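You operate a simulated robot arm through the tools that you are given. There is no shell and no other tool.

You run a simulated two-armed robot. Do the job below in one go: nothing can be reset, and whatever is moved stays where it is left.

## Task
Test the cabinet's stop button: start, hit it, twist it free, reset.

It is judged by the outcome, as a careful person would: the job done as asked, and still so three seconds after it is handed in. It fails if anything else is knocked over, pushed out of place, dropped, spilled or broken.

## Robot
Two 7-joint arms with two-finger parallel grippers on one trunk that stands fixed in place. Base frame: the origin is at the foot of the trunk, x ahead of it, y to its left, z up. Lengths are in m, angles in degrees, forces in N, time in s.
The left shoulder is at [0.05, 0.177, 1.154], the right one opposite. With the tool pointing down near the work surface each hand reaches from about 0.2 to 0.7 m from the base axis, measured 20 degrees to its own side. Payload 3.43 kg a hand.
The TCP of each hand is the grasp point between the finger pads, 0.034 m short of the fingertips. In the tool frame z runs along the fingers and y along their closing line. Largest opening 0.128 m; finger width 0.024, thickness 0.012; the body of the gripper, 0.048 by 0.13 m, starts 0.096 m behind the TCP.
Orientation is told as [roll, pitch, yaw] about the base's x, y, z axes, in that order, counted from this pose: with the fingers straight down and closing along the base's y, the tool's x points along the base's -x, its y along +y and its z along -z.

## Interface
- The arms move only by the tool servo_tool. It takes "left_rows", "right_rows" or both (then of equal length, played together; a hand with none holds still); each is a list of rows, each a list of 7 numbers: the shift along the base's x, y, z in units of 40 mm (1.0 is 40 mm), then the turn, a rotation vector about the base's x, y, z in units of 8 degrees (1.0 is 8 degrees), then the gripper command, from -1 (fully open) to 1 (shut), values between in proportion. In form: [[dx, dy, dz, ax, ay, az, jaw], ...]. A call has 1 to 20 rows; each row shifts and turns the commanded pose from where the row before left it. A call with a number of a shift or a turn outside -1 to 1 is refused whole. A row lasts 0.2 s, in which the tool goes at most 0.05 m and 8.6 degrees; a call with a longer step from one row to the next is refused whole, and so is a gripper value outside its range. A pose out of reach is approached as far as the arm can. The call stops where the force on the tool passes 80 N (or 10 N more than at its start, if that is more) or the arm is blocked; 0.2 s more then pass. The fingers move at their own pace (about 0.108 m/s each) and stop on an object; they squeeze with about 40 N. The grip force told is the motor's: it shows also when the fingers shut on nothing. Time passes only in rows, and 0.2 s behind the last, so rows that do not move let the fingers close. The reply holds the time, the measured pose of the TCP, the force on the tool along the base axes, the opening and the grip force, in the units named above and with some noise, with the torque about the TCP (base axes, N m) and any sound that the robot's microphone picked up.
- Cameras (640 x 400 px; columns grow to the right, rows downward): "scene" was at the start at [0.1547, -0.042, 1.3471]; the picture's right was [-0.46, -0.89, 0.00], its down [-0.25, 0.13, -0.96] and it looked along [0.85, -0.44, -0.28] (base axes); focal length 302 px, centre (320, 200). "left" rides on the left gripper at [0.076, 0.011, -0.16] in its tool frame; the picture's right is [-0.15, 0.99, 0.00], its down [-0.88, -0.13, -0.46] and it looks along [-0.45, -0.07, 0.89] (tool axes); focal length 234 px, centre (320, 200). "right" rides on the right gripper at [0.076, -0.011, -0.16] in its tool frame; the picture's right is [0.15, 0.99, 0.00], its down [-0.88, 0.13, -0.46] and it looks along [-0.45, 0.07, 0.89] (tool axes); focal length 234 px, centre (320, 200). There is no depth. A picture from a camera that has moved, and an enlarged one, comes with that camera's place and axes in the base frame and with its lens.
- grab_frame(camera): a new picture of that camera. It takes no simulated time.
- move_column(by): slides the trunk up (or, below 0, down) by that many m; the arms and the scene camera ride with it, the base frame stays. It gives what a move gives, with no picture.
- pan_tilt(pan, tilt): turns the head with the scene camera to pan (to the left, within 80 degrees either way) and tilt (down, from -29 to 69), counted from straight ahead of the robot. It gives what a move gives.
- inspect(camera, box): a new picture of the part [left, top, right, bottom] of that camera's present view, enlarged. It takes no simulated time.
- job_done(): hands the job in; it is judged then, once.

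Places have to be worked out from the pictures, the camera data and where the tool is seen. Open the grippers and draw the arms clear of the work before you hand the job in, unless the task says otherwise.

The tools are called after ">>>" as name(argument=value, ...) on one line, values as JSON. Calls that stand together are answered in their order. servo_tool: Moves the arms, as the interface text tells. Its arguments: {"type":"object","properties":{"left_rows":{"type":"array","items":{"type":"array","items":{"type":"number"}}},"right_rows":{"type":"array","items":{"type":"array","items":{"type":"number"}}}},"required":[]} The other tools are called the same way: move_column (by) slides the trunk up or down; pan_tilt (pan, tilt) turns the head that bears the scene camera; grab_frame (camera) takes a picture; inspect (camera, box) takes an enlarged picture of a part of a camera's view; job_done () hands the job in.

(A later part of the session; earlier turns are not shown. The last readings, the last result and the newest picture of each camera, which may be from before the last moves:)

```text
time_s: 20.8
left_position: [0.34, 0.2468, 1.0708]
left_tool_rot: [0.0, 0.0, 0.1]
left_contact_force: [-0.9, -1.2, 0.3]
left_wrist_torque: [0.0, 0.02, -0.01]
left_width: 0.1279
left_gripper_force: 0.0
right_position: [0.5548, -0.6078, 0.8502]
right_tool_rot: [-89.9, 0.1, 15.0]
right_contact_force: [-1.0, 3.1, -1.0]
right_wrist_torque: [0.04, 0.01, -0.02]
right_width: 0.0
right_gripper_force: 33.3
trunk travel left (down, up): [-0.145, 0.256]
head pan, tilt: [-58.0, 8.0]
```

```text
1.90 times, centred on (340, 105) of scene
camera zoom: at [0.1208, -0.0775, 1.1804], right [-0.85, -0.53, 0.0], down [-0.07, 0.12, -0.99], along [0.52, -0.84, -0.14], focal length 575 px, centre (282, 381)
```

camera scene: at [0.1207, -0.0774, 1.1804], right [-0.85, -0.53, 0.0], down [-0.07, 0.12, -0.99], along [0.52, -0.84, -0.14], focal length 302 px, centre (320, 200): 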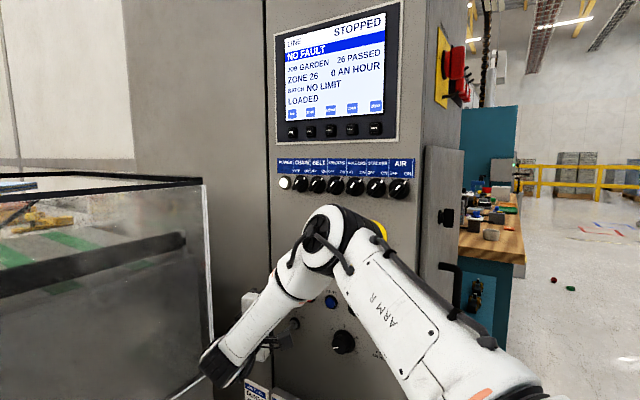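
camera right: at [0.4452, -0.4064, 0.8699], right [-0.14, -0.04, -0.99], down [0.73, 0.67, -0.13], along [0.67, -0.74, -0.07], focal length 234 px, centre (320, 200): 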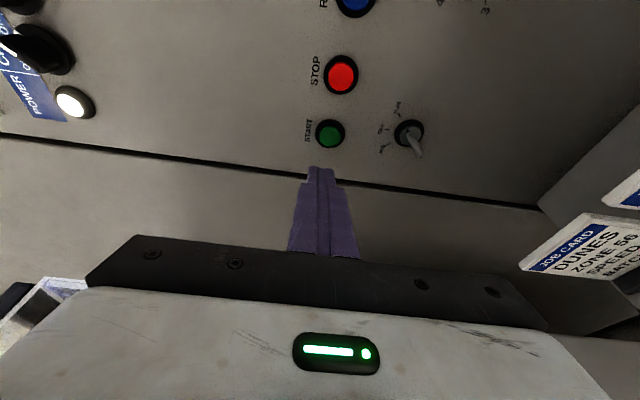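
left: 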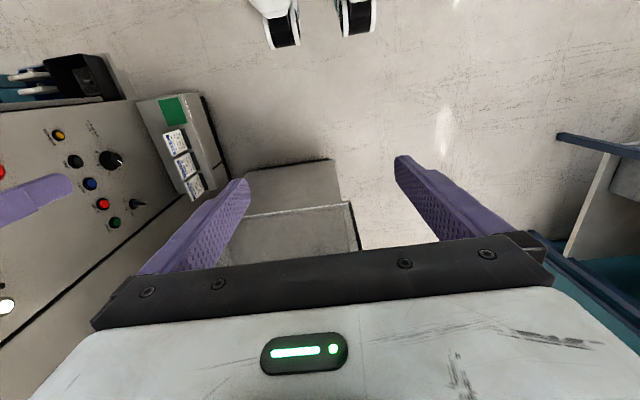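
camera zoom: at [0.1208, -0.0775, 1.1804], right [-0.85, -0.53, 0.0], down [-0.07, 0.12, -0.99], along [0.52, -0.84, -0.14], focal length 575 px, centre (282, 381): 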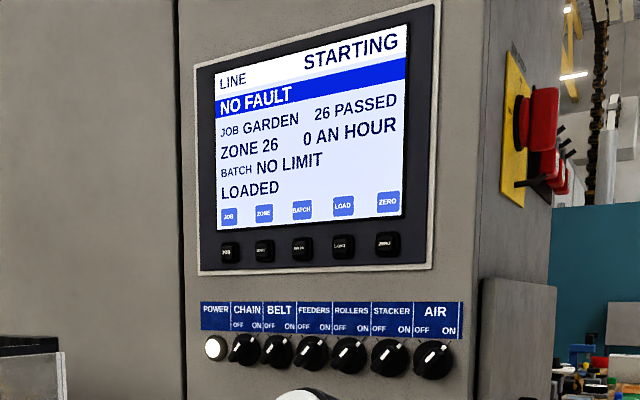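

Still STARTING after 2 s; I hold on for two more seconds.

>>> servo_tool(right_rows=[[0, 0, 0, 0, 0, 0, 1], [0, 0, 0, 0, 0, 0, 1], [0, 0, 0, 0, 0, 0, 1], [0, 0, 0, 0, 0, 0, 1], [0, 0, 0, 0, 0, 0, 1], [0, 0, 0, 0, 0, 0, 1], [0, 0, 0, 0, 0, 0, 1], [0, 0, 0, 0, 0, 0, 1], [0, 0, 0, 0, 0, 0, 1], [0, 0, 0, 0, 0, 0, 1]])

>>> inspect(camera="scene", box=[260, 0, 420, 210])

```text
time_s: 22.9
left_position: [0.3388, 0.2477, 1.0716]
left_tool_rot: [0.0, 0.0, 0.1]
left_contact_force: [0.0, -0.2, 1.0]
left_wrist_torque: [0.0, 0.0, 0.01]
left_width: 0.1279
left_gripper_force: 0.2
right_position: [0.5545, -0.6081, 0.8495]
right_tool_rot: [-90.0, 0.0, 15.0]
right_contact_force: [-1.0, 1.6, -1.8]
right_wrist_torque: [0.04, -0.01, -0.02]
right_width: 0.0
right_gripper_force: 33.0
trunk travel left (down, up): [-0.145, 0.256]
head pan, tilt: [-58.0, 8.0]
```

```text
1.90 times, centred on (340, 105) of scene
camera zoom: at [0.1208, -0.0775, 1.1804], right [-0.85, -0.53, 0.0], down [-0.07, 0.12, -0.99], along [0.52, -0.84, -0.14], focal length 575 px, centre (282, 381)
```

zoom: 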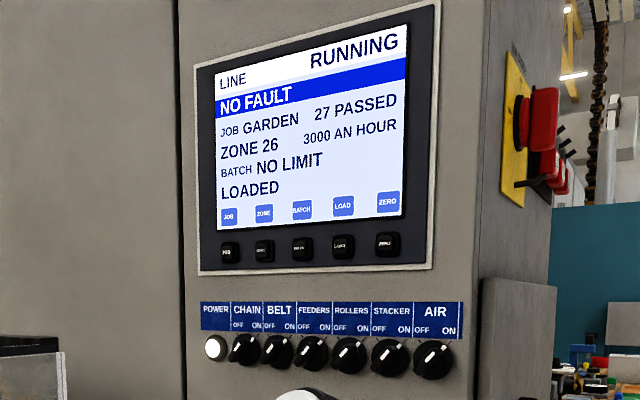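

The line is RUNNING (27 passed, 3000 an hour). I draw the finger off START and raise the trunk so the arm can face the stop button.

>>> servo_tool(right_rows=[[0, 0.5, 0, 0, 0, 0, 1], [0, 0.6, 0, 0, 0, 0, 1], [0, 0.4, 0, 0, 0, 0, 1]])

>>> move_column(by=0.11)

>>> grab_frame(camera="scene")

```text
time_s: 23.8
left_position: [0.3381, 0.2467, 1.0709]
left_tool_rot: [0.0, -0.1, 0.0]
left_contact_force: [0.6, 0.0, 0.6]
left_wrist_torque: [0.0, 0.01, 0.02]
left_width: 0.1279
left_gripper_force: 0.2
right_position: [0.5545, -0.5477, 0.8484]
right_tool_rot: [-90.0, 0.0, 15.0]
right_contact_force: [-0.8, 0.5, -0.4]
right_wrist_torque: [-0.01, 0.0, 0.02]
right_width: 0.0
right_gripper_force: 32.8
trunk travel left (down, up): [-0.145, 0.256]
head pan, tilt: [-58.0, 8.0]
```

```text
time_s: 25.2
left_position: [0.3386, 0.2467, 1.1816]
left_tool_rot: [-0.1, 0.0, 0.0]
left_contact_force: [-0.6, 1.0, -0.6]
left_wrist_torque: [-0.02, 0.02, 0.0]
left_width: 0.1281
left_gripper_force: 0.0
right_position: [0.5532, -0.5485, 0.9588]
right_tool_rot: [-89.9, 0.0, 15.1]
right_contact_force: [-0.4, 0.6, -0.3]
right_wrist_torque: [0.01, 0.02, 0.03]
right_width: 0.0
right_gripper_force: 33.0
trunk travel left (down, up): [-0.255, 0.146]
head pan, tilt: [-58.0, 8.0]
```

```text
taken
camera scene: at [0.1209, -0.0776, 1.2903], right [-0.85, -0.53, 0.0], down [-0.07, 0.12, -0.99], along [0.52, -0.84, -0.14], focal length 302 px, centre (320, 200)
```

scene: 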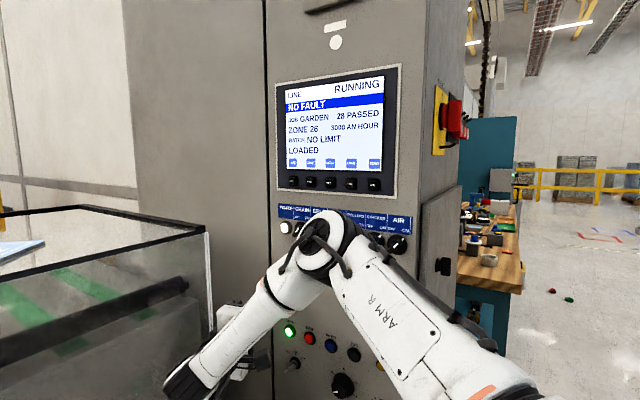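

The line runs and the START lamp is lit. Now I bring the closed fingers in front of the stop button: TCP about (0.35, -0.56, 1.018), squared to the panel.

>>> servo_tool(right_rows=[[-0.847, -0.05, 0.245, 0, 0, -0.3125, 1], [-0.847, -0.05, 0.245, 0, 0, -0.3125, 1], [-0.847, -0.05, 0.245, 0, 0, -0.3125, 1], [-0.847, -0.05, 0.245, 0, 0, -0.3125, 1], [-0.847, -0.05, 0.245, 0, 0, -0.3125, 1], [-0.847, -0.05, 0.245, 0, 0, -0.3125, 1]])

>>> grab_frame(camera="right")

>>> grab_frame(camera="scene")

```text
time_s: 26.6
left_position: [0.3391, 0.2466, 1.1809]
left_tool_rot: [0.0, 0.0, 0.0]
left_contact_force: [-0.6, 0.1, 0.1]
left_wrist_torque: [0.01, 0.0, -0.02]
left_width: 0.1279
left_gripper_force: 0.1
right_position: [0.3504, -0.5604, 1.0184]
right_tool_rot: [-90.0, 0.0, -0.1]
right_contact_force: [-0.3, 0.8, 1.0]
right_wrist_torque: [0.02, 0.0, 0.01]
right_width: 0.0002
right_gripper_force: 33.3
trunk travel left (down, up): [-0.255, 0.146]
head pan, tilt: [-58.0, 8.0]
```

```text
taken
camera right: at [0.2734, -0.4007, 1.0296], right [-0.15, 0.0, -0.99], down [0.88, 0.46, -0.13], along [0.45, -0.89, -0.07], focal length 234 px, centre (320, 200)
```

right: 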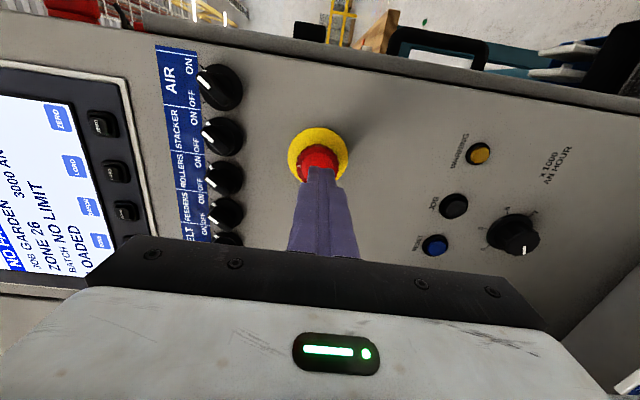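

```text
taken
camera scene: at [0.1205, -0.0775, 1.2904], right [-0.85, -0.53, 0.0], down [-0.07, 0.12, -0.99], along [0.52, -0.84, -0.14], focal length 302 px, centre (320, 200)
```

scene: 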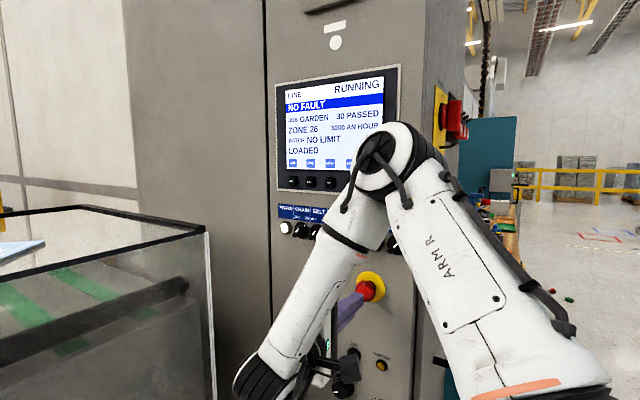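

The finger faces the stop's centre and the line still runs. I push in: first up to the head, then in small steps while watching force and sound.

>>> servo_tool(right_rows=[[0, -0.4, 0, 0, 0, 0, 1], [0, -0.3, 0, 0, 0, 0, 1]])

>>> servo_tool(right_rows=[[0, -0.15, 0, 0, 0, 0, 1]])

>>> servo_tool(right_rows=[[0, -0.1, 0, 0, 0, 0, 1]])

```text
time_s: 27.2
left_position: [0.3372, 0.2493, 1.181]
left_tool_rot: [-0.1, 0.0, 0.0]
left_contact_force: [0.1, -0.3, -0.4]
left_wrist_torque: [-0.01, 0.06, 0.0]
left_width: 0.128
left_gripper_force: 0.0
right_position: [0.3496, -0.5867, 1.0182]
right_tool_rot: [-89.7, 0.1, 0.2]
right_contact_force: [-7.1, 25.6, -4.3]
right_wrist_torque: [0.09, -0.28, -0.43]
right_width: 0.0
right_gripper_force: 33.5
trunk travel left (down, up): [-0.255, 0.146]
head pan, tilt: [-58.0, 8.0]
heard: click
```

```text
time_s: 27.6
left_position: [0.3383, 0.2539, 1.1795]
left_tool_rot: [-0.4, 0.0, 0.0]
left_contact_force: [0.1, -0.1, 0.8]
left_wrist_torque: [0.01, -0.02, 0.02]
left_width: 0.1281
left_gripper_force: 0.1
right_position: [0.3485, -0.5859, 1.0191]
right_tool_rot: [-89.7, 0.3, 0.1]
right_contact_force: [-15.1, 72.6, -14.4]
right_wrist_torque: [0.36, -0.79, -1.09]
right_width: 0.0
right_gripper_force: 33.6
trunk travel left (down, up): [-0.255, 0.146]
head pan, tilt: [-58.0, 8.0]
```

```text
time_s: 27.9
left_position: [0.3362, 0.2508, 1.1806]
left_tool_rot: [-0.3, -0.2, -0.1]
left_contact_force: [-1.2, 1.0, -0.9]
left_wrist_torque: [-0.04, -0.05, -0.01]
left_width: 0.128
left_gripper_force: 0.1
right_position: [0.3497, -0.5851, 1.0185]
right_tool_rot: [-89.5, 0.2, 0.5]
right_contact_force: [-6.1, 40.2, 5.1]
right_wrist_torque: [-0.25, 0.19, -0.69]
right_width: 0.0001
right_gripper_force: 33.6
trunk travel left (down, up): [-0.255, 0.146]
head pan, tilt: [-58.0, 8.0]
stopped in row 1 (right hand): the force on the tool passed its limit at 87 N (the readings are from after the stop); the commanded pose is now the measured one
```

A click came and the button bottomed out (the force peaked at 87 N). I back off straight away and look at the button and the screen.

>>> servo_tool(right_rows=[[0, 0.3, 0, 0, 0, 0, 1], [0, 0.4, 0, 0, 0, 0, 1]])

>>> inspect(camera="scene", box=[260, 50, 420, 310])

>>> grab_frame(camera="right")

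```text
time_s: 28.5
left_position: [0.3381, 0.2463, 1.1809]
left_tool_rot: [0.0, 0.1, 0.0]
left_contact_force: [-0.2, -0.1, -0.6]
left_wrist_torque: [0.04, 0.01, -0.02]
left_width: 0.1279
left_gripper_force: 0.0
right_position: [0.3483, -0.5642, 1.0129]
right_tool_rot: [-89.0, 0.2, 0.3]
right_contact_force: [-0.1, 0.1, 0.6]
right_wrist_torque: [-0.02, -0.02, 0.02]
right_width: 0.0
right_gripper_force: 33.3
trunk travel left (down, up): [-0.255, 0.146]
head pan, tilt: [-58.0, 8.0]
```

```text
1.54 times, centred on (340, 180) of scene
camera zoom: at [0.1207, -0.0776, 1.2903], right [-0.85, -0.53, 0.0], down [-0.07, 0.12, -0.99], along [0.52, -0.84, -0.14], focal length 464 px, centre (289, 231)
```

zoom: 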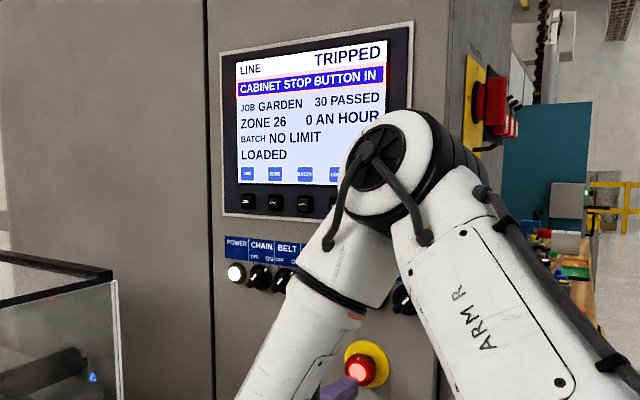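

```text
taken
camera right: at [0.2716, -0.4053, 1.0273], right [-0.15, 0.02, -0.99], down [0.88, 0.46, -0.13], along [0.45, -0.89, -0.08], focal length 234 px, centre (320, 200)
```

right: 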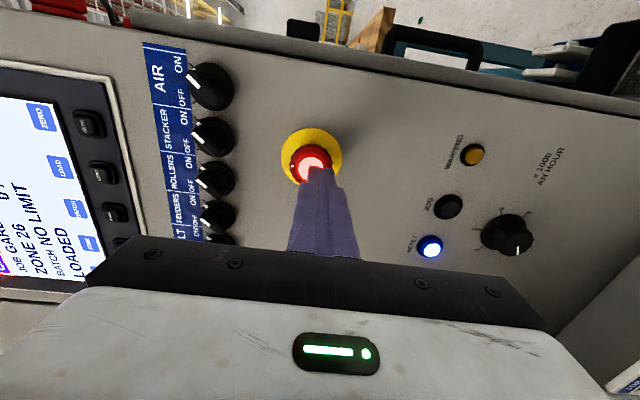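

The screen shows TRIPPED – CABINET STOP BUTTON IN; the stop is lit and RESET is lit. I zoom in on the stop's head to see twist arrows and its mark.

>>> inspect(camera="right", box=[270, 110, 360, 200])

>>> inspect(camera="scene", box=[330, 250, 410, 310])

```text
4.44 times, centred on (315, 155) of right
camera zoom: at [0.2716, -0.4053, 1.0273], right [-0.15, 0.02, -0.99], down [0.88, 0.46, -0.13], along [0.45, -0.89, -0.08], focal length 1041 px, centre (342, 400)
```

zoom: 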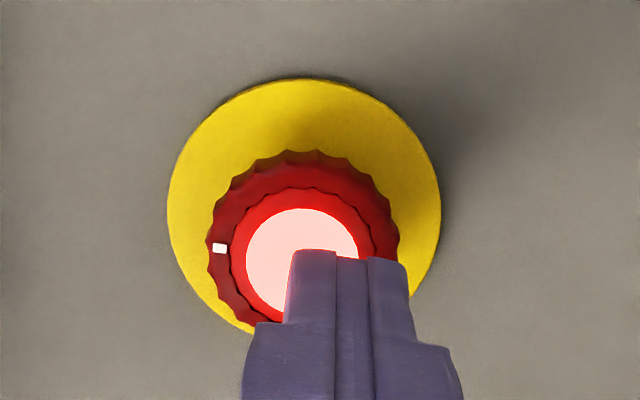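

```text
6.67 times, centred on (370, 280) of scene
camera zoom: at [0.1207, -0.0776, 1.2903], right [-0.85, -0.53, 0.0], down [-0.07, 0.12, -0.99], along [0.52, -0.84, -0.14], focal length 2012 px, centre (-13, -333)
```

zoom: 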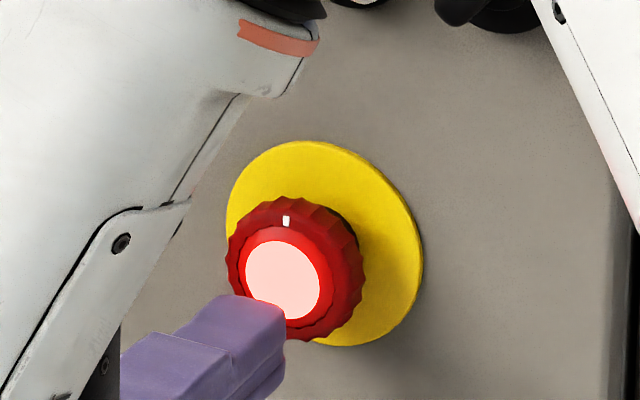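

No arrows, only a white mark at the top of the head; usual release is clockwise. I straighten the hand, centre it on the head (0.349, 1.019), open the jaw to about 8 cm and pre-turn the hand anticlockwise by 40° to leave room for the twist.

>>> servo_tool(right_rows=[[0, 0.1, 0.16, -0.12, 0, 0, 1], [0, 0, 0, 0, 1, 0, -0.3], [0, 0, 0, 0, 1, 0, -0.3], [0, 0, 0, 0, 1, 0, -0.3], [0, 0, 0, 0, 1, 0, -0.3], [0, 0, 0, 0, 1, 0, -0.3]])

>>> grab_frame(camera="right")

>>> grab_frame(camera="scene")

```text
time_s: 29.9
left_position: [0.3385, 0.2466, 1.181]
left_tool_rot: [0.0, 0.0, 0.0]
left_contact_force: [0.0, -0.3, -0.1]
left_wrist_torque: [0.02, -0.02, -0.01]
left_width: 0.1279
left_gripper_force: 0.1
right_position: [0.3498, -0.5603, 1.0198]
right_tool_rot: [-89.8, 40.5, 0.4]
right_contact_force: [0.2, 0.5, -0.5]
right_wrist_torque: [0.0, 0.02, -0.01]
right_width: 0.0832
right_gripper_force: 0.0
trunk travel left (down, up): [-0.255, 0.146]
head pan, tilt: [-58.0, 8.0]
```

```text
taken
camera right: at [0.2974, -0.4, 1.0786], right [-0.75, 0.0, -0.66], down [0.58, 0.46, -0.67], along [0.3, -0.89, -0.35], focal length 234 px, centre (320, 200)
```

right: 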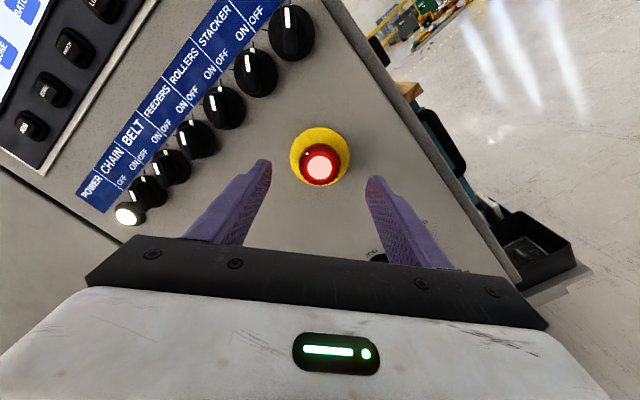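

```text
taken
camera scene: at [0.1208, -0.0776, 1.2904], right [-0.85, -0.53, 0.0], down [-0.07, 0.12, -0.99], along [0.52, -0.84, -0.14], focal length 302 px, centre (320, 200)
```

scene: 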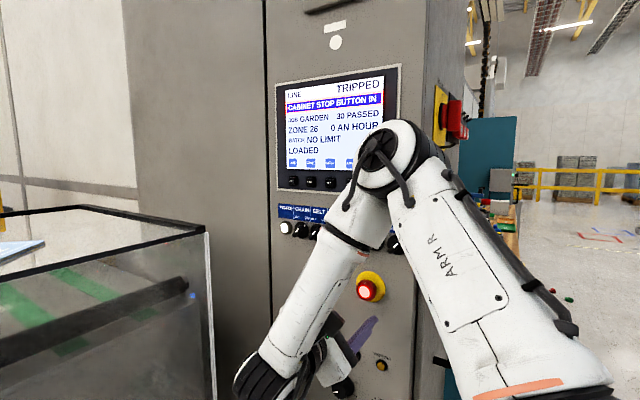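

The head sits centred between the fingers. I advance so the fingertips straddle the head (TCP y about -0.604) and look before closing.

>>> servo_tool(right_rows=[[0, -0.36, 0, 0, 0, 0, -0.3], [0, -0.36, 0, 0, 0, 0, -0.3], [0, -0.36, 0, 0, 0, 0, -0.3]])

>>> inspect(camera="right", box=[220, 90, 420, 250])

>>> inspect(camera="scene", box=[310, 240, 430, 350])

```text
time_s: 30.7
left_position: [0.3388, 0.2474, 1.1814]
left_tool_rot: [0.0, 0.0, 0.0]
left_contact_force: [0.0, -0.3, -0.6]
left_wrist_torque: [0.01, 0.01, -0.01]
left_width: 0.1284
left_gripper_force: 0.1
right_position: [0.3495, -0.6025, 1.0192]
right_tool_rot: [-89.8, 40.3, 0.3]
right_contact_force: [0.3, 0.3, -0.4]
right_wrist_torque: [-0.01, -0.03, 0.01]
right_width: 0.0832
right_gripper_force: 0.0
trunk travel left (down, up): [-0.255, 0.146]
head pan, tilt: [-58.0, 8.0]
```

```text
2.50 times, centred on (320, 170) of right
camera zoom: at [0.2968, -0.4437, 1.0775], right [-0.75, 0.0, -0.66], down [0.58, 0.46, -0.67], along [0.3, -0.89, -0.35], focal length 585 px, centre (320, 275)
```

zoom: 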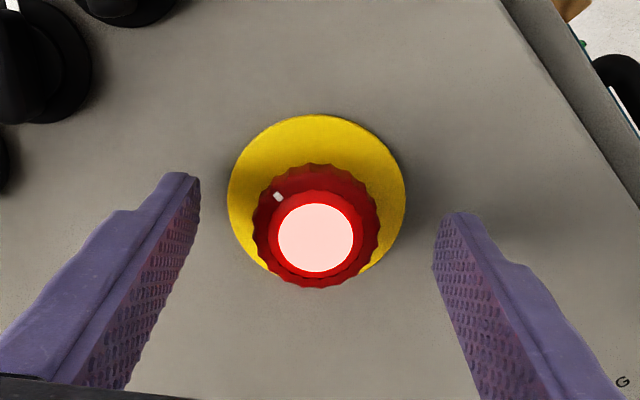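

```text
3.64 times, centred on (370, 295) of scene
camera zoom: at [0.1208, -0.0777, 1.2904], right [-0.85, -0.53, 0.0], down [-0.07, 0.12, -0.99], along [0.52, -0.84, -0.14], focal length 1097 px, centre (138, -146)
```

zoom: 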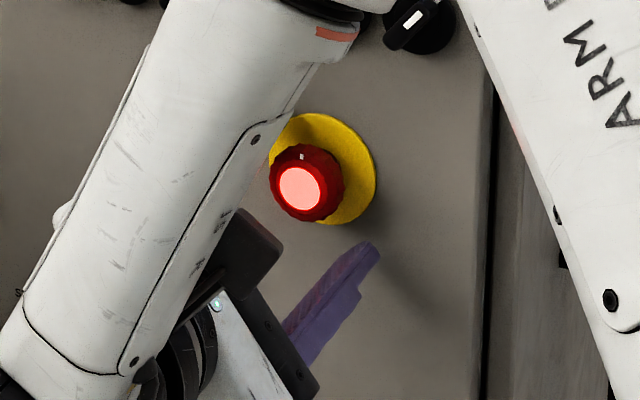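

The hand is centred on the head within a millimetre or so. I close the fingers on it.

>>> servo_tool(right_rows=[[0, 0, 0, 0, 0, 0, 1], [0, 0, 0, 0, 0, 0, 1], [0, 0, 0, 0, 0, 0, 1]])

>>> inspect(camera="right", box=[220, 90, 420, 250])

```text
time_s: 31.5
left_position: [0.3389, 0.2462, 1.1815]
left_tool_rot: [0.0, 0.0, 0.0]
left_contact_force: [0.1, -0.4, -0.7]
left_wrist_torque: [0.01, -0.03, -0.04]
left_width: 0.1281
left_gripper_force: 0.0
right_position: [0.3508, -0.6027, 1.0204]
right_tool_rot: [-90.1, 40.3, 0.4]
right_contact_force: [5.7, -7.1, 8.0]
right_wrist_torque: [0.11, -0.06, 0.45]
right_width: 0.0414
right_gripper_force: 44.6
trunk travel left (down, up): [-0.255, 0.146]
head pan, tilt: [-58.0, 8.0]
```

```text
2.50 times, centred on (320, 170) of right
camera zoom: at [0.2974, -0.4436, 1.078], right [-0.75, 0.0, -0.66], down [0.59, 0.46, -0.67], along [0.31, -0.89, -0.34], focal length 585 px, centre (320, 275)
```

zoom: 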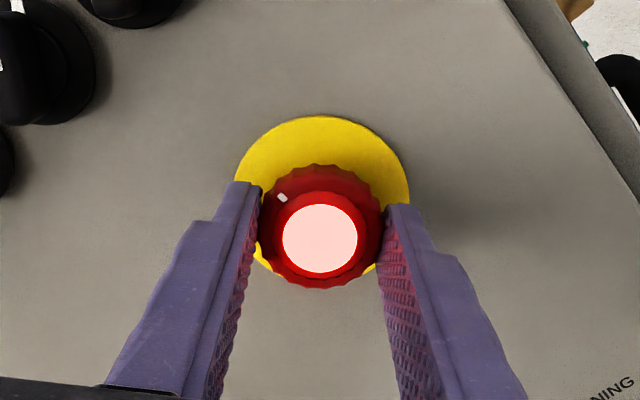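

The head is gripped (41 mm, 45 N). I twist clockwise in small steps and watch the torque about y.

>>> servo_tool(right_rows=[[0, 0, 0, 0, -0.8, 0, 1], [0, 0, 0, 0, -0.8, 0, 1]])

>>> inspect(camera="right", box=[220, 90, 420, 250])

```text
time_s: 32.1
left_position: [0.339, 0.2461, 1.1823]
left_tool_rot: [0.0, -0.1, 0.0]
left_contact_force: [0.0, 0.7, 0.7]
left_wrist_torque: [0.02, 0.01, -0.02]
left_width: 0.1279
left_gripper_force: 0.1
right_position: [0.3495, -0.6044, 1.0201]
right_tool_rot: [-90.0, 27.4, 0.3]
right_contact_force: [6.2, -7.0, 7.8]
right_wrist_torque: [-0.56, 0.08, 0.51]
right_width: 0.0415
right_gripper_force: 45.2
trunk travel left (down, up): [-0.255, 0.146]
head pan, tilt: [-58.0, 8.0]
```

```text
2.50 times, centred on (320, 170) of right
camera zoom: at [0.286, -0.4436, 1.0653], right [-0.59, 0.0, -0.81], down [0.72, 0.46, -0.52], along [0.37, -0.89, -0.27], focal length 585 px, centre (320, 275)
```

zoom: 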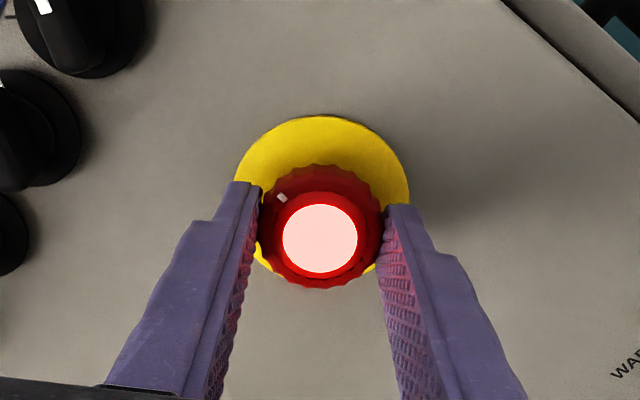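

The head turns with the fingers (the mark stays put relative to them). I keep turning clockwise.

>>> servo_tool(right_rows=[[0, 0, 0, 0, -0.8, 0, 1], [0, 0, 0, 0, -0.8, 0, 1], [0, 0, 0, 0, -0.8, 0, 1]])

>>> inspect(camera="right", box=[220, 90, 420, 250])

>>> inspect(camera="scene", box=[260, 50, 420, 310])

```text
time_s: 32.9
left_position: [0.3386, 0.2485, 1.1815]
left_tool_rot: [-0.1, -0.1, 0.0]
left_contact_force: [0.3, 0.6, 0.1]
left_wrist_torque: [0.0, 0.0, -0.01]
left_width: 0.1279
left_gripper_force: 0.1
right_position: [0.3507, -0.6006, 1.0197]
right_tool_rot: [-90.2, 8.3, 0.2]
right_contact_force: [5.3, 4.8, 9.0]
right_wrist_torque: [-0.44, 0.09, -0.55]
right_width: 0.0415
right_gripper_force: 44.3
trunk travel left (down, up): [-0.255, 0.146]
head pan, tilt: [-58.0, 8.0]
```

```text
2.50 times, centred on (320, 170) of right
camera zoom: at [0.2747, -0.4428, 1.0423], right [-0.29, 0.0, -0.96], down [0.85, 0.46, -0.26], along [0.44, -0.89, -0.13], focal length 585 px, centre (320, 275)
```

zoom: 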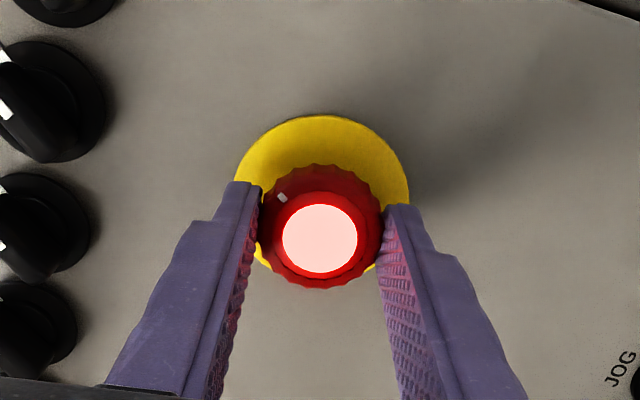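

```text
1.54 times, centred on (340, 180) of scene
camera zoom: at [0.121, -0.0763, 1.2905], right [-0.85, -0.53, 0.0], down [-0.07, 0.12, -0.99], along [0.52, -0.84, -0.14], focal length 464 px, centre (289, 231)
```

zoom: 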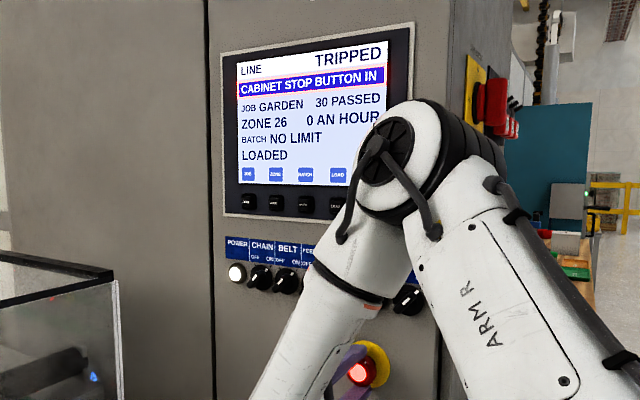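

Turned 32° so far, still "IN". I continue clockwise in small steps.

>>> servo_tool(right_rows=[[0, 0, 0, 0, -0.7, 0, 1], [0, 0, 0, 0, -0.7, 0, 1]])

>>> inspect(camera="scene", box=[260, 50, 420, 310])

>>> inspect(camera="right", box=[220, 90, 420, 250])

```text
time_s: 33.5
left_position: [0.3381, 0.2486, 1.1824]
left_tool_rot: [-0.1, 0.0, 0.0]
left_contact_force: [0.1, -0.8, -0.9]
left_wrist_torque: [0.0, -0.03, 0.02]
left_width: 0.1278
left_gripper_force: 0.0
right_position: [0.3492, -0.6027, 1.0194]
right_tool_rot: [-90.1, -3.0, 0.3]
right_contact_force: [2.9, 5.5, 9.6]
right_wrist_torque: [-0.12, 0.46, 0.5]
right_width: 0.0413
right_gripper_force: 45.0
trunk travel left (down, up): [-0.255, 0.146]
head pan, tilt: [-58.0, 8.0]
```

```text
1.54 times, centred on (340, 180) of scene
camera zoom: at [0.1207, -0.0763, 1.2905], right [-0.85, -0.53, 0.0], down [-0.07, 0.12, -0.99], along [0.52, -0.84, -0.14], focal length 464 px, centre (289, 231)
```

zoom: 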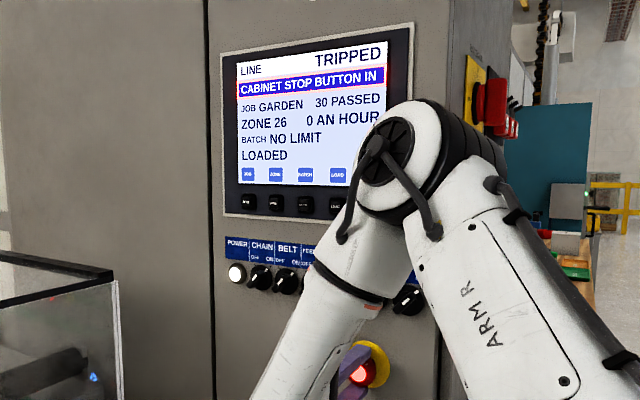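

```text
2.50 times, centred on (320, 170) of right
camera zoom: at [0.2712, -0.4429, 1.0277], right [-0.1, 0.0, -1.0], down [0.88, 0.46, -0.09], along [0.46, -0.89, -0.04], focal length 585 px, centre (320, 275)
```

zoom: 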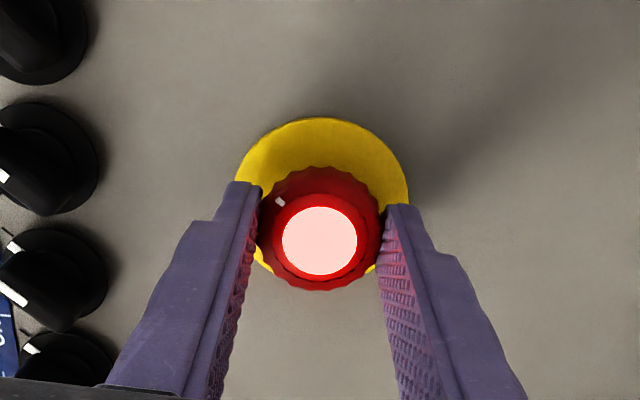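

The torque rose to 0.46 Nm and the head pushes outward with 5 N: it seems to be at its twist end while my grip holds it in. I let it come out with the hand by a few millimetres while keeping the twist.

>>> servo_tool(right_rows=[[0, 0.08, 0, 0, -0.2, 0, 1], [0, 0.08, 0, 0, 0, 0, 1]])

>>> inspect(camera="scene", box=[260, 50, 420, 310])

>>> inspect(camera="right", box=[220, 90, 420, 250])

```text
time_s: 34.1
left_position: [0.3391, 0.2459, 1.1818]
left_tool_rot: [0.0, 0.0, -0.1]
left_contact_force: [0.4, 0.6, -0.4]
left_wrist_torque: [0.02, 0.01, 0.02]
left_width: 0.1278
left_gripper_force: 0.0
right_position: [0.3485, -0.5994, 1.0197]
right_tool_rot: [-90.4, -4.7, 0.2]
right_contact_force: [6.0, -19.9, 13.9]
right_wrist_torque: [-0.18, 0.37, 0.37]
right_width: 0.041
right_gripper_force: 45.0
trunk travel left (down, up): [-0.255, 0.146]
head pan, tilt: [-58.0, 8.0]
```

```text
1.54 times, centred on (340, 180) of scene
camera zoom: at [0.1208, -0.0786, 1.2905], right [-0.85, -0.53, 0.0], down [-0.07, 0.12, -0.99], along [0.52, -0.84, -0.14], focal length 464 px, centre (289, 231)
```

zoom: 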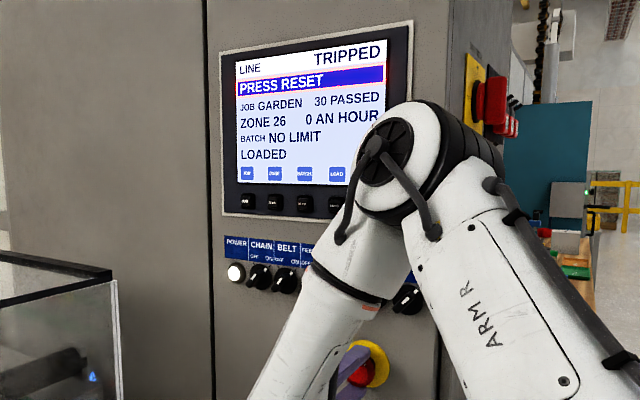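

```text
2.50 times, centred on (320, 170) of right
camera zoom: at [0.2714, -0.4395, 1.0247], right [-0.07, -0.01, -1.0], down [0.89, 0.46, -0.06], along [0.46, -0.89, -0.03], focal length 585 px, centre (320, 275)
```

zoom: 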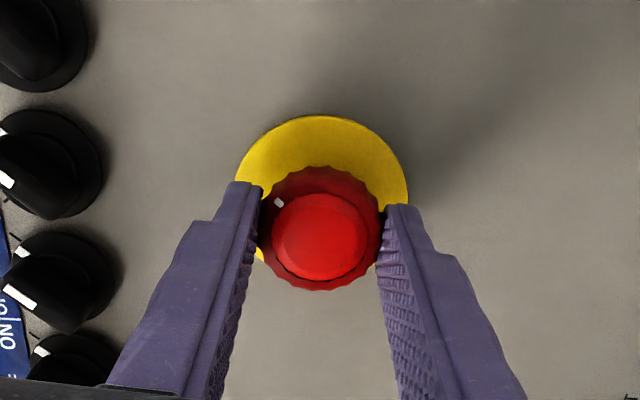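

The stop is free: its lamp is out and the screen says PRESS RESET. I open the fingers and draw straight back.

>>> servo_tool(right_rows=[[0, 0, 0, 0, 0, 0, -0.3], [0, 0, 0, 0, 0, 0, -0.3], [0, 0, 0, 0, 0, 0, -0.3]])

>>> servo_tool(right_rows=[[0, 0.4, 0, 0, 0, 0, -0.3], [0, 0.6, 0, 0, 0, 0, -0.3]])

>>> inspect(camera="scene", box=[260, 50, 420, 310])

>>> grab_frame(camera="right")

```text
time_s: 34.9
left_position: [0.339, 0.247, 1.1812]
left_tool_rot: [-0.1, 0.0, 0.0]
left_contact_force: [-0.2, 0.9, -0.2]
left_wrist_torque: [0.0, 0.01, 0.02]
left_width: 0.1279
left_gripper_force: 0.2
right_position: [0.3484, -0.5972, 1.0184]
right_tool_rot: [-89.9, -4.4, 0.2]
right_contact_force: [0.1, -0.1, 0.2]
right_wrist_torque: [0.01, 0.0, -0.02]
right_width: 0.0832
right_gripper_force: 0.0
trunk travel left (down, up): [-0.255, 0.146]
head pan, tilt: [-58.0, 8.0]
```

```text
time_s: 35.5
left_position: [0.3382, 0.2472, 1.1812]
left_tool_rot: [0.0, 0.1, -0.1]
left_contact_force: [0.2, 0.3, 0.4]
left_wrist_torque: [-0.03, 0.03, -0.03]
left_width: 0.1282
left_gripper_force: 0.2
right_position: [0.3491, -0.5578, 1.0211]
right_tool_rot: [-90.1, -4.4, 0.4]
right_contact_force: [-1.0, -0.5, -0.1]
right_wrist_torque: [0.0, -0.03, 0.0]
right_width: 0.0834
right_gripper_force: 0.0
trunk travel left (down, up): [-0.255, 0.146]
head pan, tilt: [-58.0, 8.0]
```

```text
1.54 times, centred on (340, 180) of scene
camera zoom: at [0.1208, -0.0776, 1.2904], right [-0.85, -0.53, 0.0], down [-0.07, 0.12, -0.99], along [0.52, -0.84, -0.14], focal length 464 px, centre (289, 231)
```

zoom: 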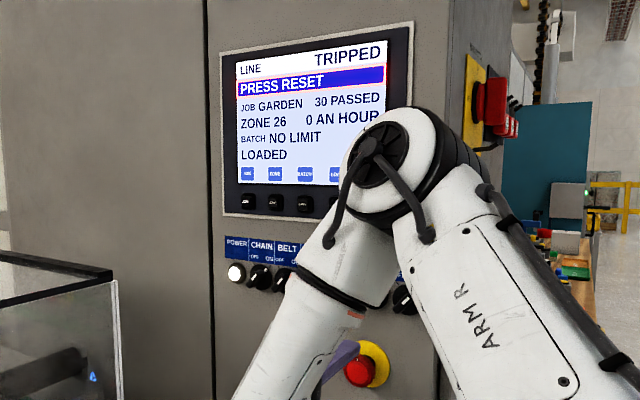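

```text
taken
camera right: at [0.2702, -0.399, 1.0258], right [-0.07, 0.0, -1.0], down [0.89, 0.46, -0.06], along [0.46, -0.89, -0.03], focal length 234 px, centre (320, 200)
```

right: 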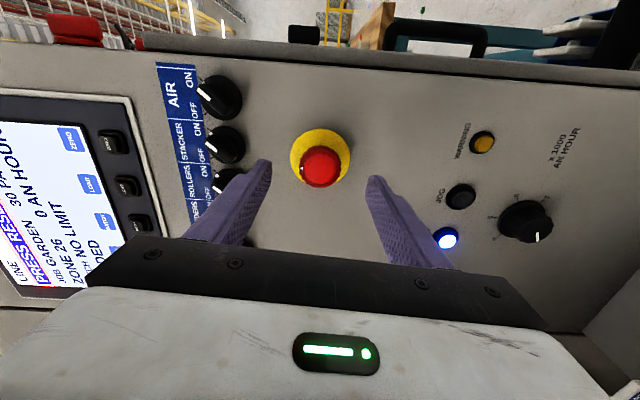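

The stop head is out and dark; RESET is lit, at about (0.439, -0.641, 0.850). I shut the jaw, turn the hand back, shift to RESET's column, and then lower the trunk again.

>>> servo_tool(right_rows=[[0, 0.15, 0, 0, 0.55, 0, 1], [0.4, 0, 0, 0, 0, 0.5, 1], [0.55, 0, 0, 0, 0, 0.5, 1], [0.55, 0, 0, 0, 0, 0.5, 1], [0.55, 0, 0, 0, 0, 0.375, 1]])

>>> move_column(by=-0.11)

>>> grab_frame(camera="right")

>>> grab_frame(camera="scene")

```text
time_s: 36.7
left_position: [0.3384, 0.2469, 1.182]
left_tool_rot: [0.0, -0.1, 0.0]
left_contact_force: [0.0, 0.5, -1.3]
left_wrist_torque: [0.01, -0.02, -0.02]
left_width: 0.1279
left_gripper_force: 0.0
right_position: [0.4325, -0.551, 1.019]
right_tool_rot: [-90.1, 0.0, 15.3]
right_contact_force: [0.5, 0.6, -0.1]
right_wrist_torque: [0.02, -0.02, 0.0]
right_width: 0.0
right_gripper_force: 33.0
trunk travel left (down, up): [-0.255, 0.146]
head pan, tilt: [-58.0, 8.0]
```

```text
time_s: 38.1
left_position: [0.3384, 0.2467, 1.0716]
left_tool_rot: [-0.1, -0.1, 0.0]
left_contact_force: [-0.5, 0.6, -0.4]
left_wrist_torque: [0.01, 0.01, 0.0]
left_width: 0.128
left_gripper_force: 0.1
right_position: [0.4319, -0.5489, 0.9118]
right_tool_rot: [-90.1, -0.1, 15.2]
right_contact_force: [0.5, 0.2, 0.1]
right_wrist_torque: [-0.01, 0.04, -0.04]
right_width: 0.0
right_gripper_force: 33.1
trunk travel left (down, up): [-0.145, 0.256]
head pan, tilt: [-58.0, 8.0]
```

```text
taken
camera right: at [0.3155, -0.4159, 0.9217], right [-0.14, -0.04, -0.99], down [0.73, 0.67, -0.13], along [0.67, -0.74, -0.07], focal length 234 px, centre (320, 200)
```

right: 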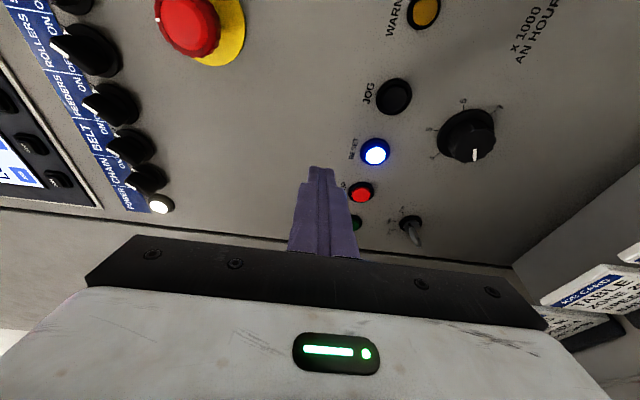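

```text
taken
camera scene: at [0.1207, -0.0776, 1.1804], right [-0.85, -0.53, 0.0], down [-0.07, 0.12, -0.99], along [0.52, -0.84, -0.14], focal length 302 px, centre (320, 200)
```

scene: 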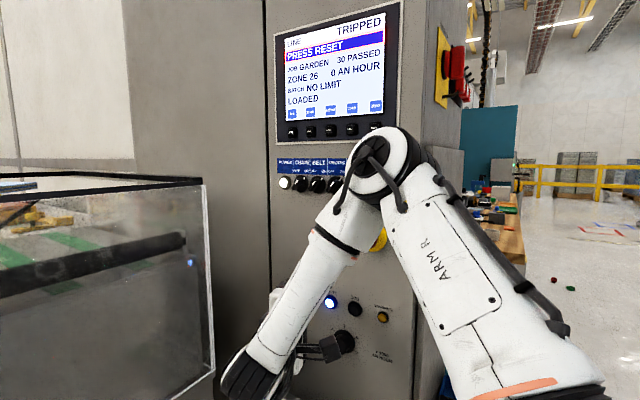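

PRESS RESET is still shown and RESET is lit. I lower the hand to the button's height and check the aim.

>>> servo_tool(right_rows=[[0, 0, -0.78, 0, 0, 0, 1], [0, -0.5, -0.78, 0, 0, 0, 1], [0, -0.5, 0, 0, 0, 0, 1]])

>>> inspect(camera="right", box=[260, 100, 400, 240])

```text
time_s: 38.9
left_position: [0.3395, 0.247, 1.0714]
left_tool_rot: [0.0, 0.0, 0.0]
left_contact_force: [0.7, -0.6, 0.1]
left_wrist_torque: [0.01, -0.04, -0.03]
left_width: 0.1281
left_gripper_force: 0.1
right_position: [0.432, -0.5896, 0.8464]
right_tool_rot: [-90.0, 0.0, 15.3]
right_contact_force: [0.2, 0.3, -0.2]
right_wrist_torque: [0.01, 0.01, 0.01]
right_width: 0.0
right_gripper_force: 32.7
trunk travel left (down, up): [-0.145, 0.256]
head pan, tilt: [-58.0, 8.0]
```

```text
2.86 times, centred on (330, 170) of right
camera zoom: at [0.3155, -0.4563, 0.8588], right [-0.14, -0.04, -0.99], down [0.73, 0.67, -0.13], along [0.67, -0.74, -0.07], focal length 669 px, centre (291, 286)
```

zoom: 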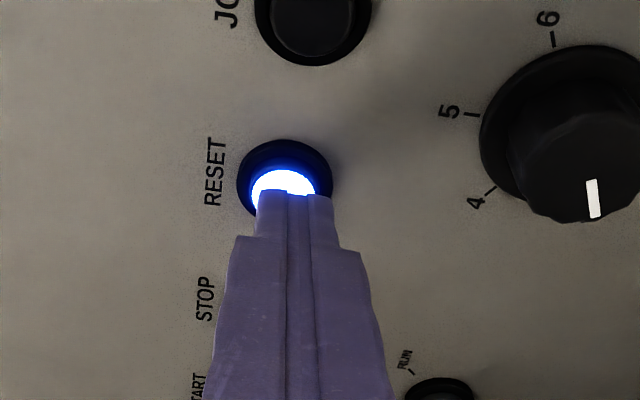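

The tip is on RESET's cap. I correct the height by 3 mm and push in small steps.

>>> servo_tool(right_rows=[[0.03, -0.15, 0.08, 0, 0, 0, 1], [0, -0.15, 0, 0, 0, 0, 1]])

>>> servo_tool(right_rows=[[0, -0.06, 0, 0, 0, 0, 1]])

```text
time_s: 39.5
left_position: [0.3387, 0.2472, 1.0707]
left_tool_rot: [0.1, -0.1, 0.0]
left_contact_force: [-0.1, 0.1, 0.1]
left_wrist_torque: [0.0, -0.02, 0.0]
left_width: 0.1277
left_gripper_force: 0.1
right_position: [0.4323, -0.6025, 0.8515]
right_tool_rot: [-90.0, 0.0, 15.2]
right_contact_force: [-0.3, 0.0, -0.3]
right_wrist_torque: [-0.01, -0.01, 0.01]
right_width: 0.0003
right_gripper_force: 32.8
trunk travel left (down, up): [-0.145, 0.256]
head pan, tilt: [-58.0, 8.0]
```

```text
time_s: 39.9
left_position: [0.3385, 0.2473, 1.0713]
left_tool_rot: [0.1, 0.0, 0.1]
left_contact_force: [-0.9, 0.4, 0.2]
left_wrist_torque: [-0.01, -0.01, 0.01]
left_width: 0.128
left_gripper_force: 0.2
right_position: [0.4335, -0.6053, 0.8509]
right_tool_rot: [-90.0, 0.0, 15.3]
right_contact_force: [0.4, 0.5, 0.5]
right_wrist_torque: [-0.01, 0.02, -0.02]
right_width: 0.0002
right_gripper_force: 33.6
trunk travel left (down, up): [-0.145, 0.256]
head pan, tilt: [-58.0, 8.0]
```

No contact yet at y -0.605, as with START just before its click; I push 2 mm more at a time.

>>> servo_tool(right_rows=[[0, -0.05, 0, 0, 0, 0, 1]])

>>> grab_frame(camera="scene")

```text
time_s: 40.3
left_position: [0.3383, 0.2474, 1.0714]
left_tool_rot: [0.0, -0.1, 0.0]
left_contact_force: [-0.6, 0.1, -0.2]
left_wrist_torque: [-0.01, 0.01, -0.01]
left_width: 0.1278
left_gripper_force: 0.1
right_position: [0.4343, -0.606, 0.8506]
right_tool_rot: [-90.1, -0.2, 15.3]
right_contact_force: [0.0, 1.5, 1.6]
right_wrist_torque: [-0.04, 0.03, 0.0]
right_width: 0.0001
right_gripper_force: 33.1
trunk travel left (down, up): [-0.145, 0.256]
head pan, tilt: [-58.0, 8.0]
```

```text
taken
camera scene: at [0.1207, -0.0775, 1.1804], right [-0.85, -0.53, 0.0], down [-0.07, 0.12, -0.99], along [0.52, -0.84, -0.14], focal length 302 px, centre (320, 200)
```

scene: 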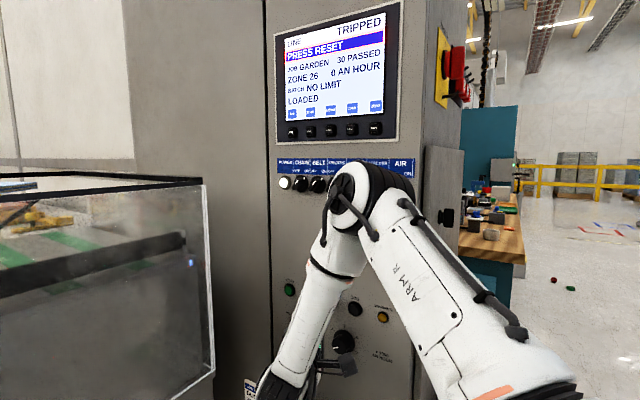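

Light contact (1.5 N) but no click yet; I push a bit further.

>>> servo_tool(right_rows=[[0, -0.05, 0, 0, 0, 0, 1], [0, 0, 0, 0, 0, 0, 1]])

>>> inspect(camera="scene", box=[260, 0, 420, 210])

```text
time_s: 40.9
left_position: [0.3386, 0.2468, 1.0712]
left_tool_rot: [0.0, -0.1, 0.1]
left_contact_force: [-0.2, 0.6, 0.0]
left_wrist_torque: [-0.04, 0.01, -0.03]
left_width: 0.1282
left_gripper_force: 0.1
right_position: [0.433, -0.6079, 0.8501]
right_tool_rot: [-90.0, -0.1, 15.3]
right_contact_force: [0.4, 2.5, -0.6]
right_wrist_torque: [0.02, 0.0, 0.03]
right_width: 0.0002
right_gripper_force: 33.6
trunk travel left (down, up): [-0.145, 0.256]
head pan, tilt: [-58.0, 8.0]
heard: click
```

```text
1.90 times, centred on (340, 105) of scene
camera zoom: at [0.1209, -0.0775, 1.1804], right [-0.85, -0.53, 0.0], down [-0.07, 0.12, -0.99], along [0.52, -0.84, -0.14], focal length 575 px, centre (282, 381)
```

zoom: 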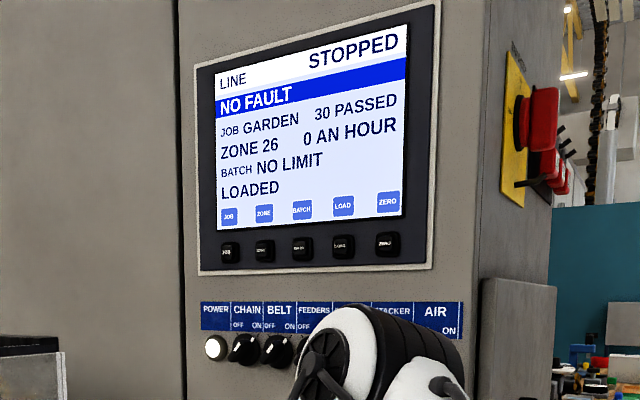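

The click came and the screen shows LINE STOPPED, NO FAULT. I draw the finger straight back off RESET.

>>> servo_tool(right_rows=[[0, 0.4, 0, 0, 0, 0, 1], [0, 0.6, 0, 0, 0, 0, 1], [0, 0.5, 0, 0, 0, 0, 1]])

>>> grab_frame(camera="right")

>>> inspect(camera="scene", box=[260, 0, 420, 210])

```text
time_s: 41.7
left_position: [0.3381, 0.2478, 1.0711]
left_tool_rot: [0.0, 0.1, 0.1]
left_contact_force: [0.1, -0.3, -0.1]
left_wrist_torque: [0.01, 0.04, -0.02]
left_width: 0.1282
left_gripper_force: 0.0
right_position: [0.4336, -0.5469, 0.8507]
right_tool_rot: [-90.1, -0.1, 15.3]
right_contact_force: [-0.1, -0.8, -0.2]
right_wrist_torque: [0.0, -0.02, 0.03]
right_width: 0.0
right_gripper_force: 32.9
trunk travel left (down, up): [-0.145, 0.256]
head pan, tilt: [-58.0, 8.0]
```

```text
taken
camera right: at [0.3169, -0.413, 0.8622], right [-0.14, -0.04, -0.99], down [0.73, 0.67, -0.13], along [0.67, -0.74, -0.07], focal length 234 px, centre (320, 200)
```

right: 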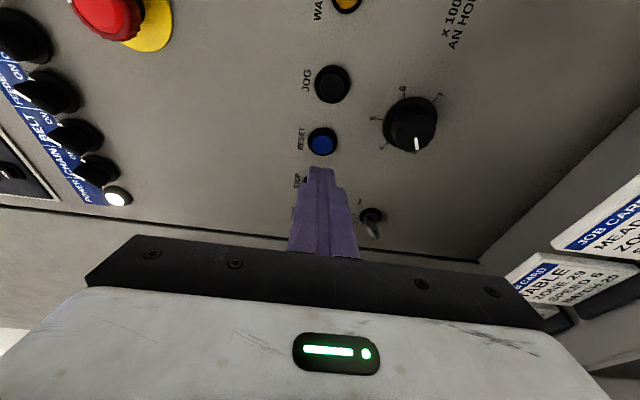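

```text
1.90 times, centred on (340, 105) of scene
camera zoom: at [0.1208, -0.0776, 1.1804], right [-0.85, -0.53, 0.0], down [-0.07, 0.12, -0.99], along [0.52, -0.84, -0.14], focal length 575 px, centre (282, 381)
```

zoom: 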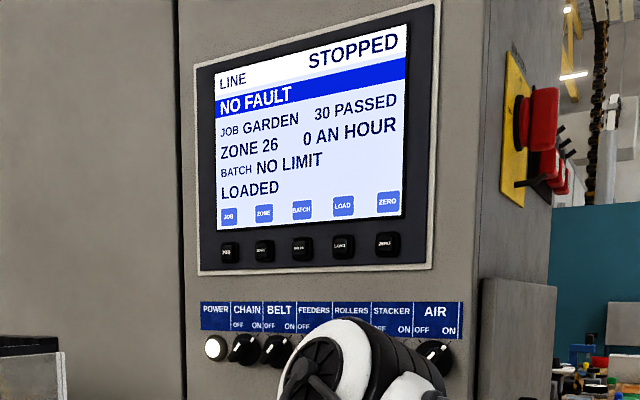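

All is reset: RESET lamp out, stop head out, line stopped without fault. I raise the trunk back and then take the right hand away from the panel.

>>> move_column(by=0.18)

>>> servo_tool(right_rows=[[-0.4, 0, 0.25, 0, 0, -0.45, 1], [-0.5, 0, 0.25, 0, 0, -0.45, 1], [-0.5, 0, 0.3, 0, 0, -0.45, 1], [-0.5, 0, 0.3, 0, 0, -0.45, 1]])

>>> grab_frame(camera="scene")

```text
time_s: 43.7
left_position: [0.3395, 0.2471, 1.2511]
left_tool_rot: [0.0, -0.1, 0.1]
left_contact_force: [-0.3, -0.2, 0.4]
left_wrist_torque: [0.0, 0.0, -0.02]
left_width: 0.128
left_gripper_force: 0.1
right_position: [0.4348, -0.5474, 1.0294]
right_tool_rot: [-90.1, 0.0, 15.3]
right_contact_force: [0.9, -0.2, 0.2]
right_wrist_torque: [-0.02, 0.02, 0.0]
right_width: 0.0
right_gripper_force: 33.2
trunk travel left (down, up): [-0.325, 0.076]
head pan, tilt: [-58.0, 8.0]
```

```text
time_s: 44.7
left_position: [0.3379, 0.2464, 1.2503]
left_tool_rot: [0.1, 0.2, 0.0]
left_contact_force: [-0.5, -0.5, -0.3]
left_wrist_torque: [-0.02, -0.02, -0.02]
left_width: 0.1279
left_gripper_force: 0.0
right_position: [0.3556, -0.5479, 1.0765]
right_tool_rot: [-90.1, -0.2, 0.8]
right_contact_force: [0.5, 0.1, -0.2]
right_wrist_torque: [0.02, -0.01, 0.02]
right_width: 0.0001
right_gripper_force: 33.0
trunk travel left (down, up): [-0.325, 0.076]
head pan, tilt: [-58.0, 8.0]
```

```text
taken
camera scene: at [0.1206, -0.0776, 1.3604], right [-0.85, -0.53, 0.0], down [-0.07, 0.12, -0.99], along [0.52, -0.84, -0.14], focal length 302 px, centre (320, 200)
```

scene: 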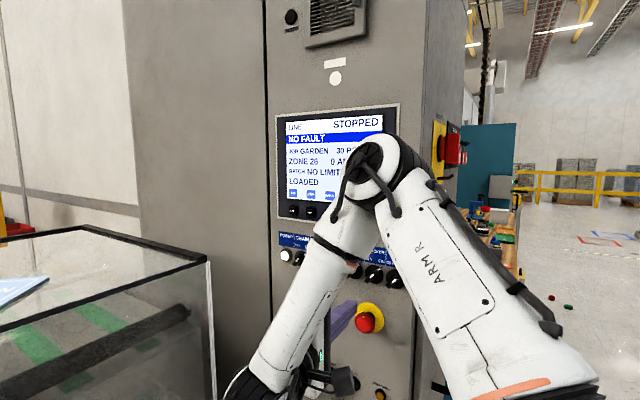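

The hand is at (0.356, -0.548, 1.077), clear of the panel. I fold it away by turning the fingers down again while drawing back and up, in two stages.

>>> servo_tool(right_rows=[[0, 0.6, 0.5, 0.87, 0, 0, 1], [0, 0.68, 0.53, 0.87, 0, 0, 1], [0, 0.68, 0.53, 0.87, 0, 0, 1]])

>>> grab_frame(camera="scene")

```text
time_s: 45.5
left_position: [0.3375, 0.2479, 1.2532]
left_tool_rot: [0.1, 0.1, 0.0]
left_contact_force: [0.0, -0.5, 0.1]
left_wrist_torque: [0.0, 0.03, -0.05]
left_width: 0.1279
left_gripper_force: 0.0
right_position: [0.3574, -0.4688, 1.1375]
right_tool_rot: [-69.0, -0.4, 0.8]
right_contact_force: [-0.2, 0.3, -0.3]
right_wrist_torque: [-0.01, -0.01, -0.01]
right_width: 0.0
right_gripper_force: 33.7
trunk travel left (down, up): [-0.325, 0.076]
head pan, tilt: [-58.0, 8.0]
```

```text
taken
camera scene: at [0.1203, -0.0772, 1.3605], right [-0.85, -0.53, 0.0], down [-0.07, 0.12, -0.99], along [0.52, -0.84, -0.14], focal length 302 px, centre (320, 200)
```

scene: 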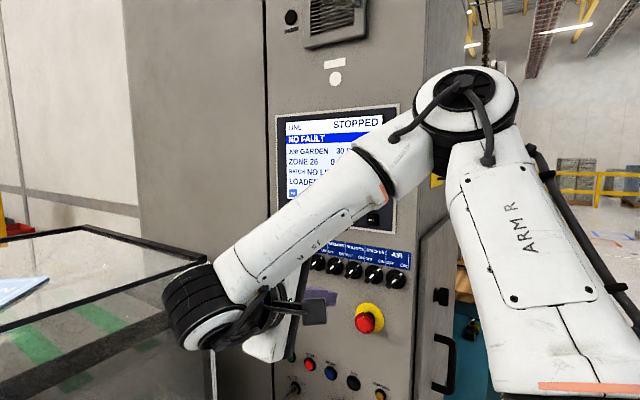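

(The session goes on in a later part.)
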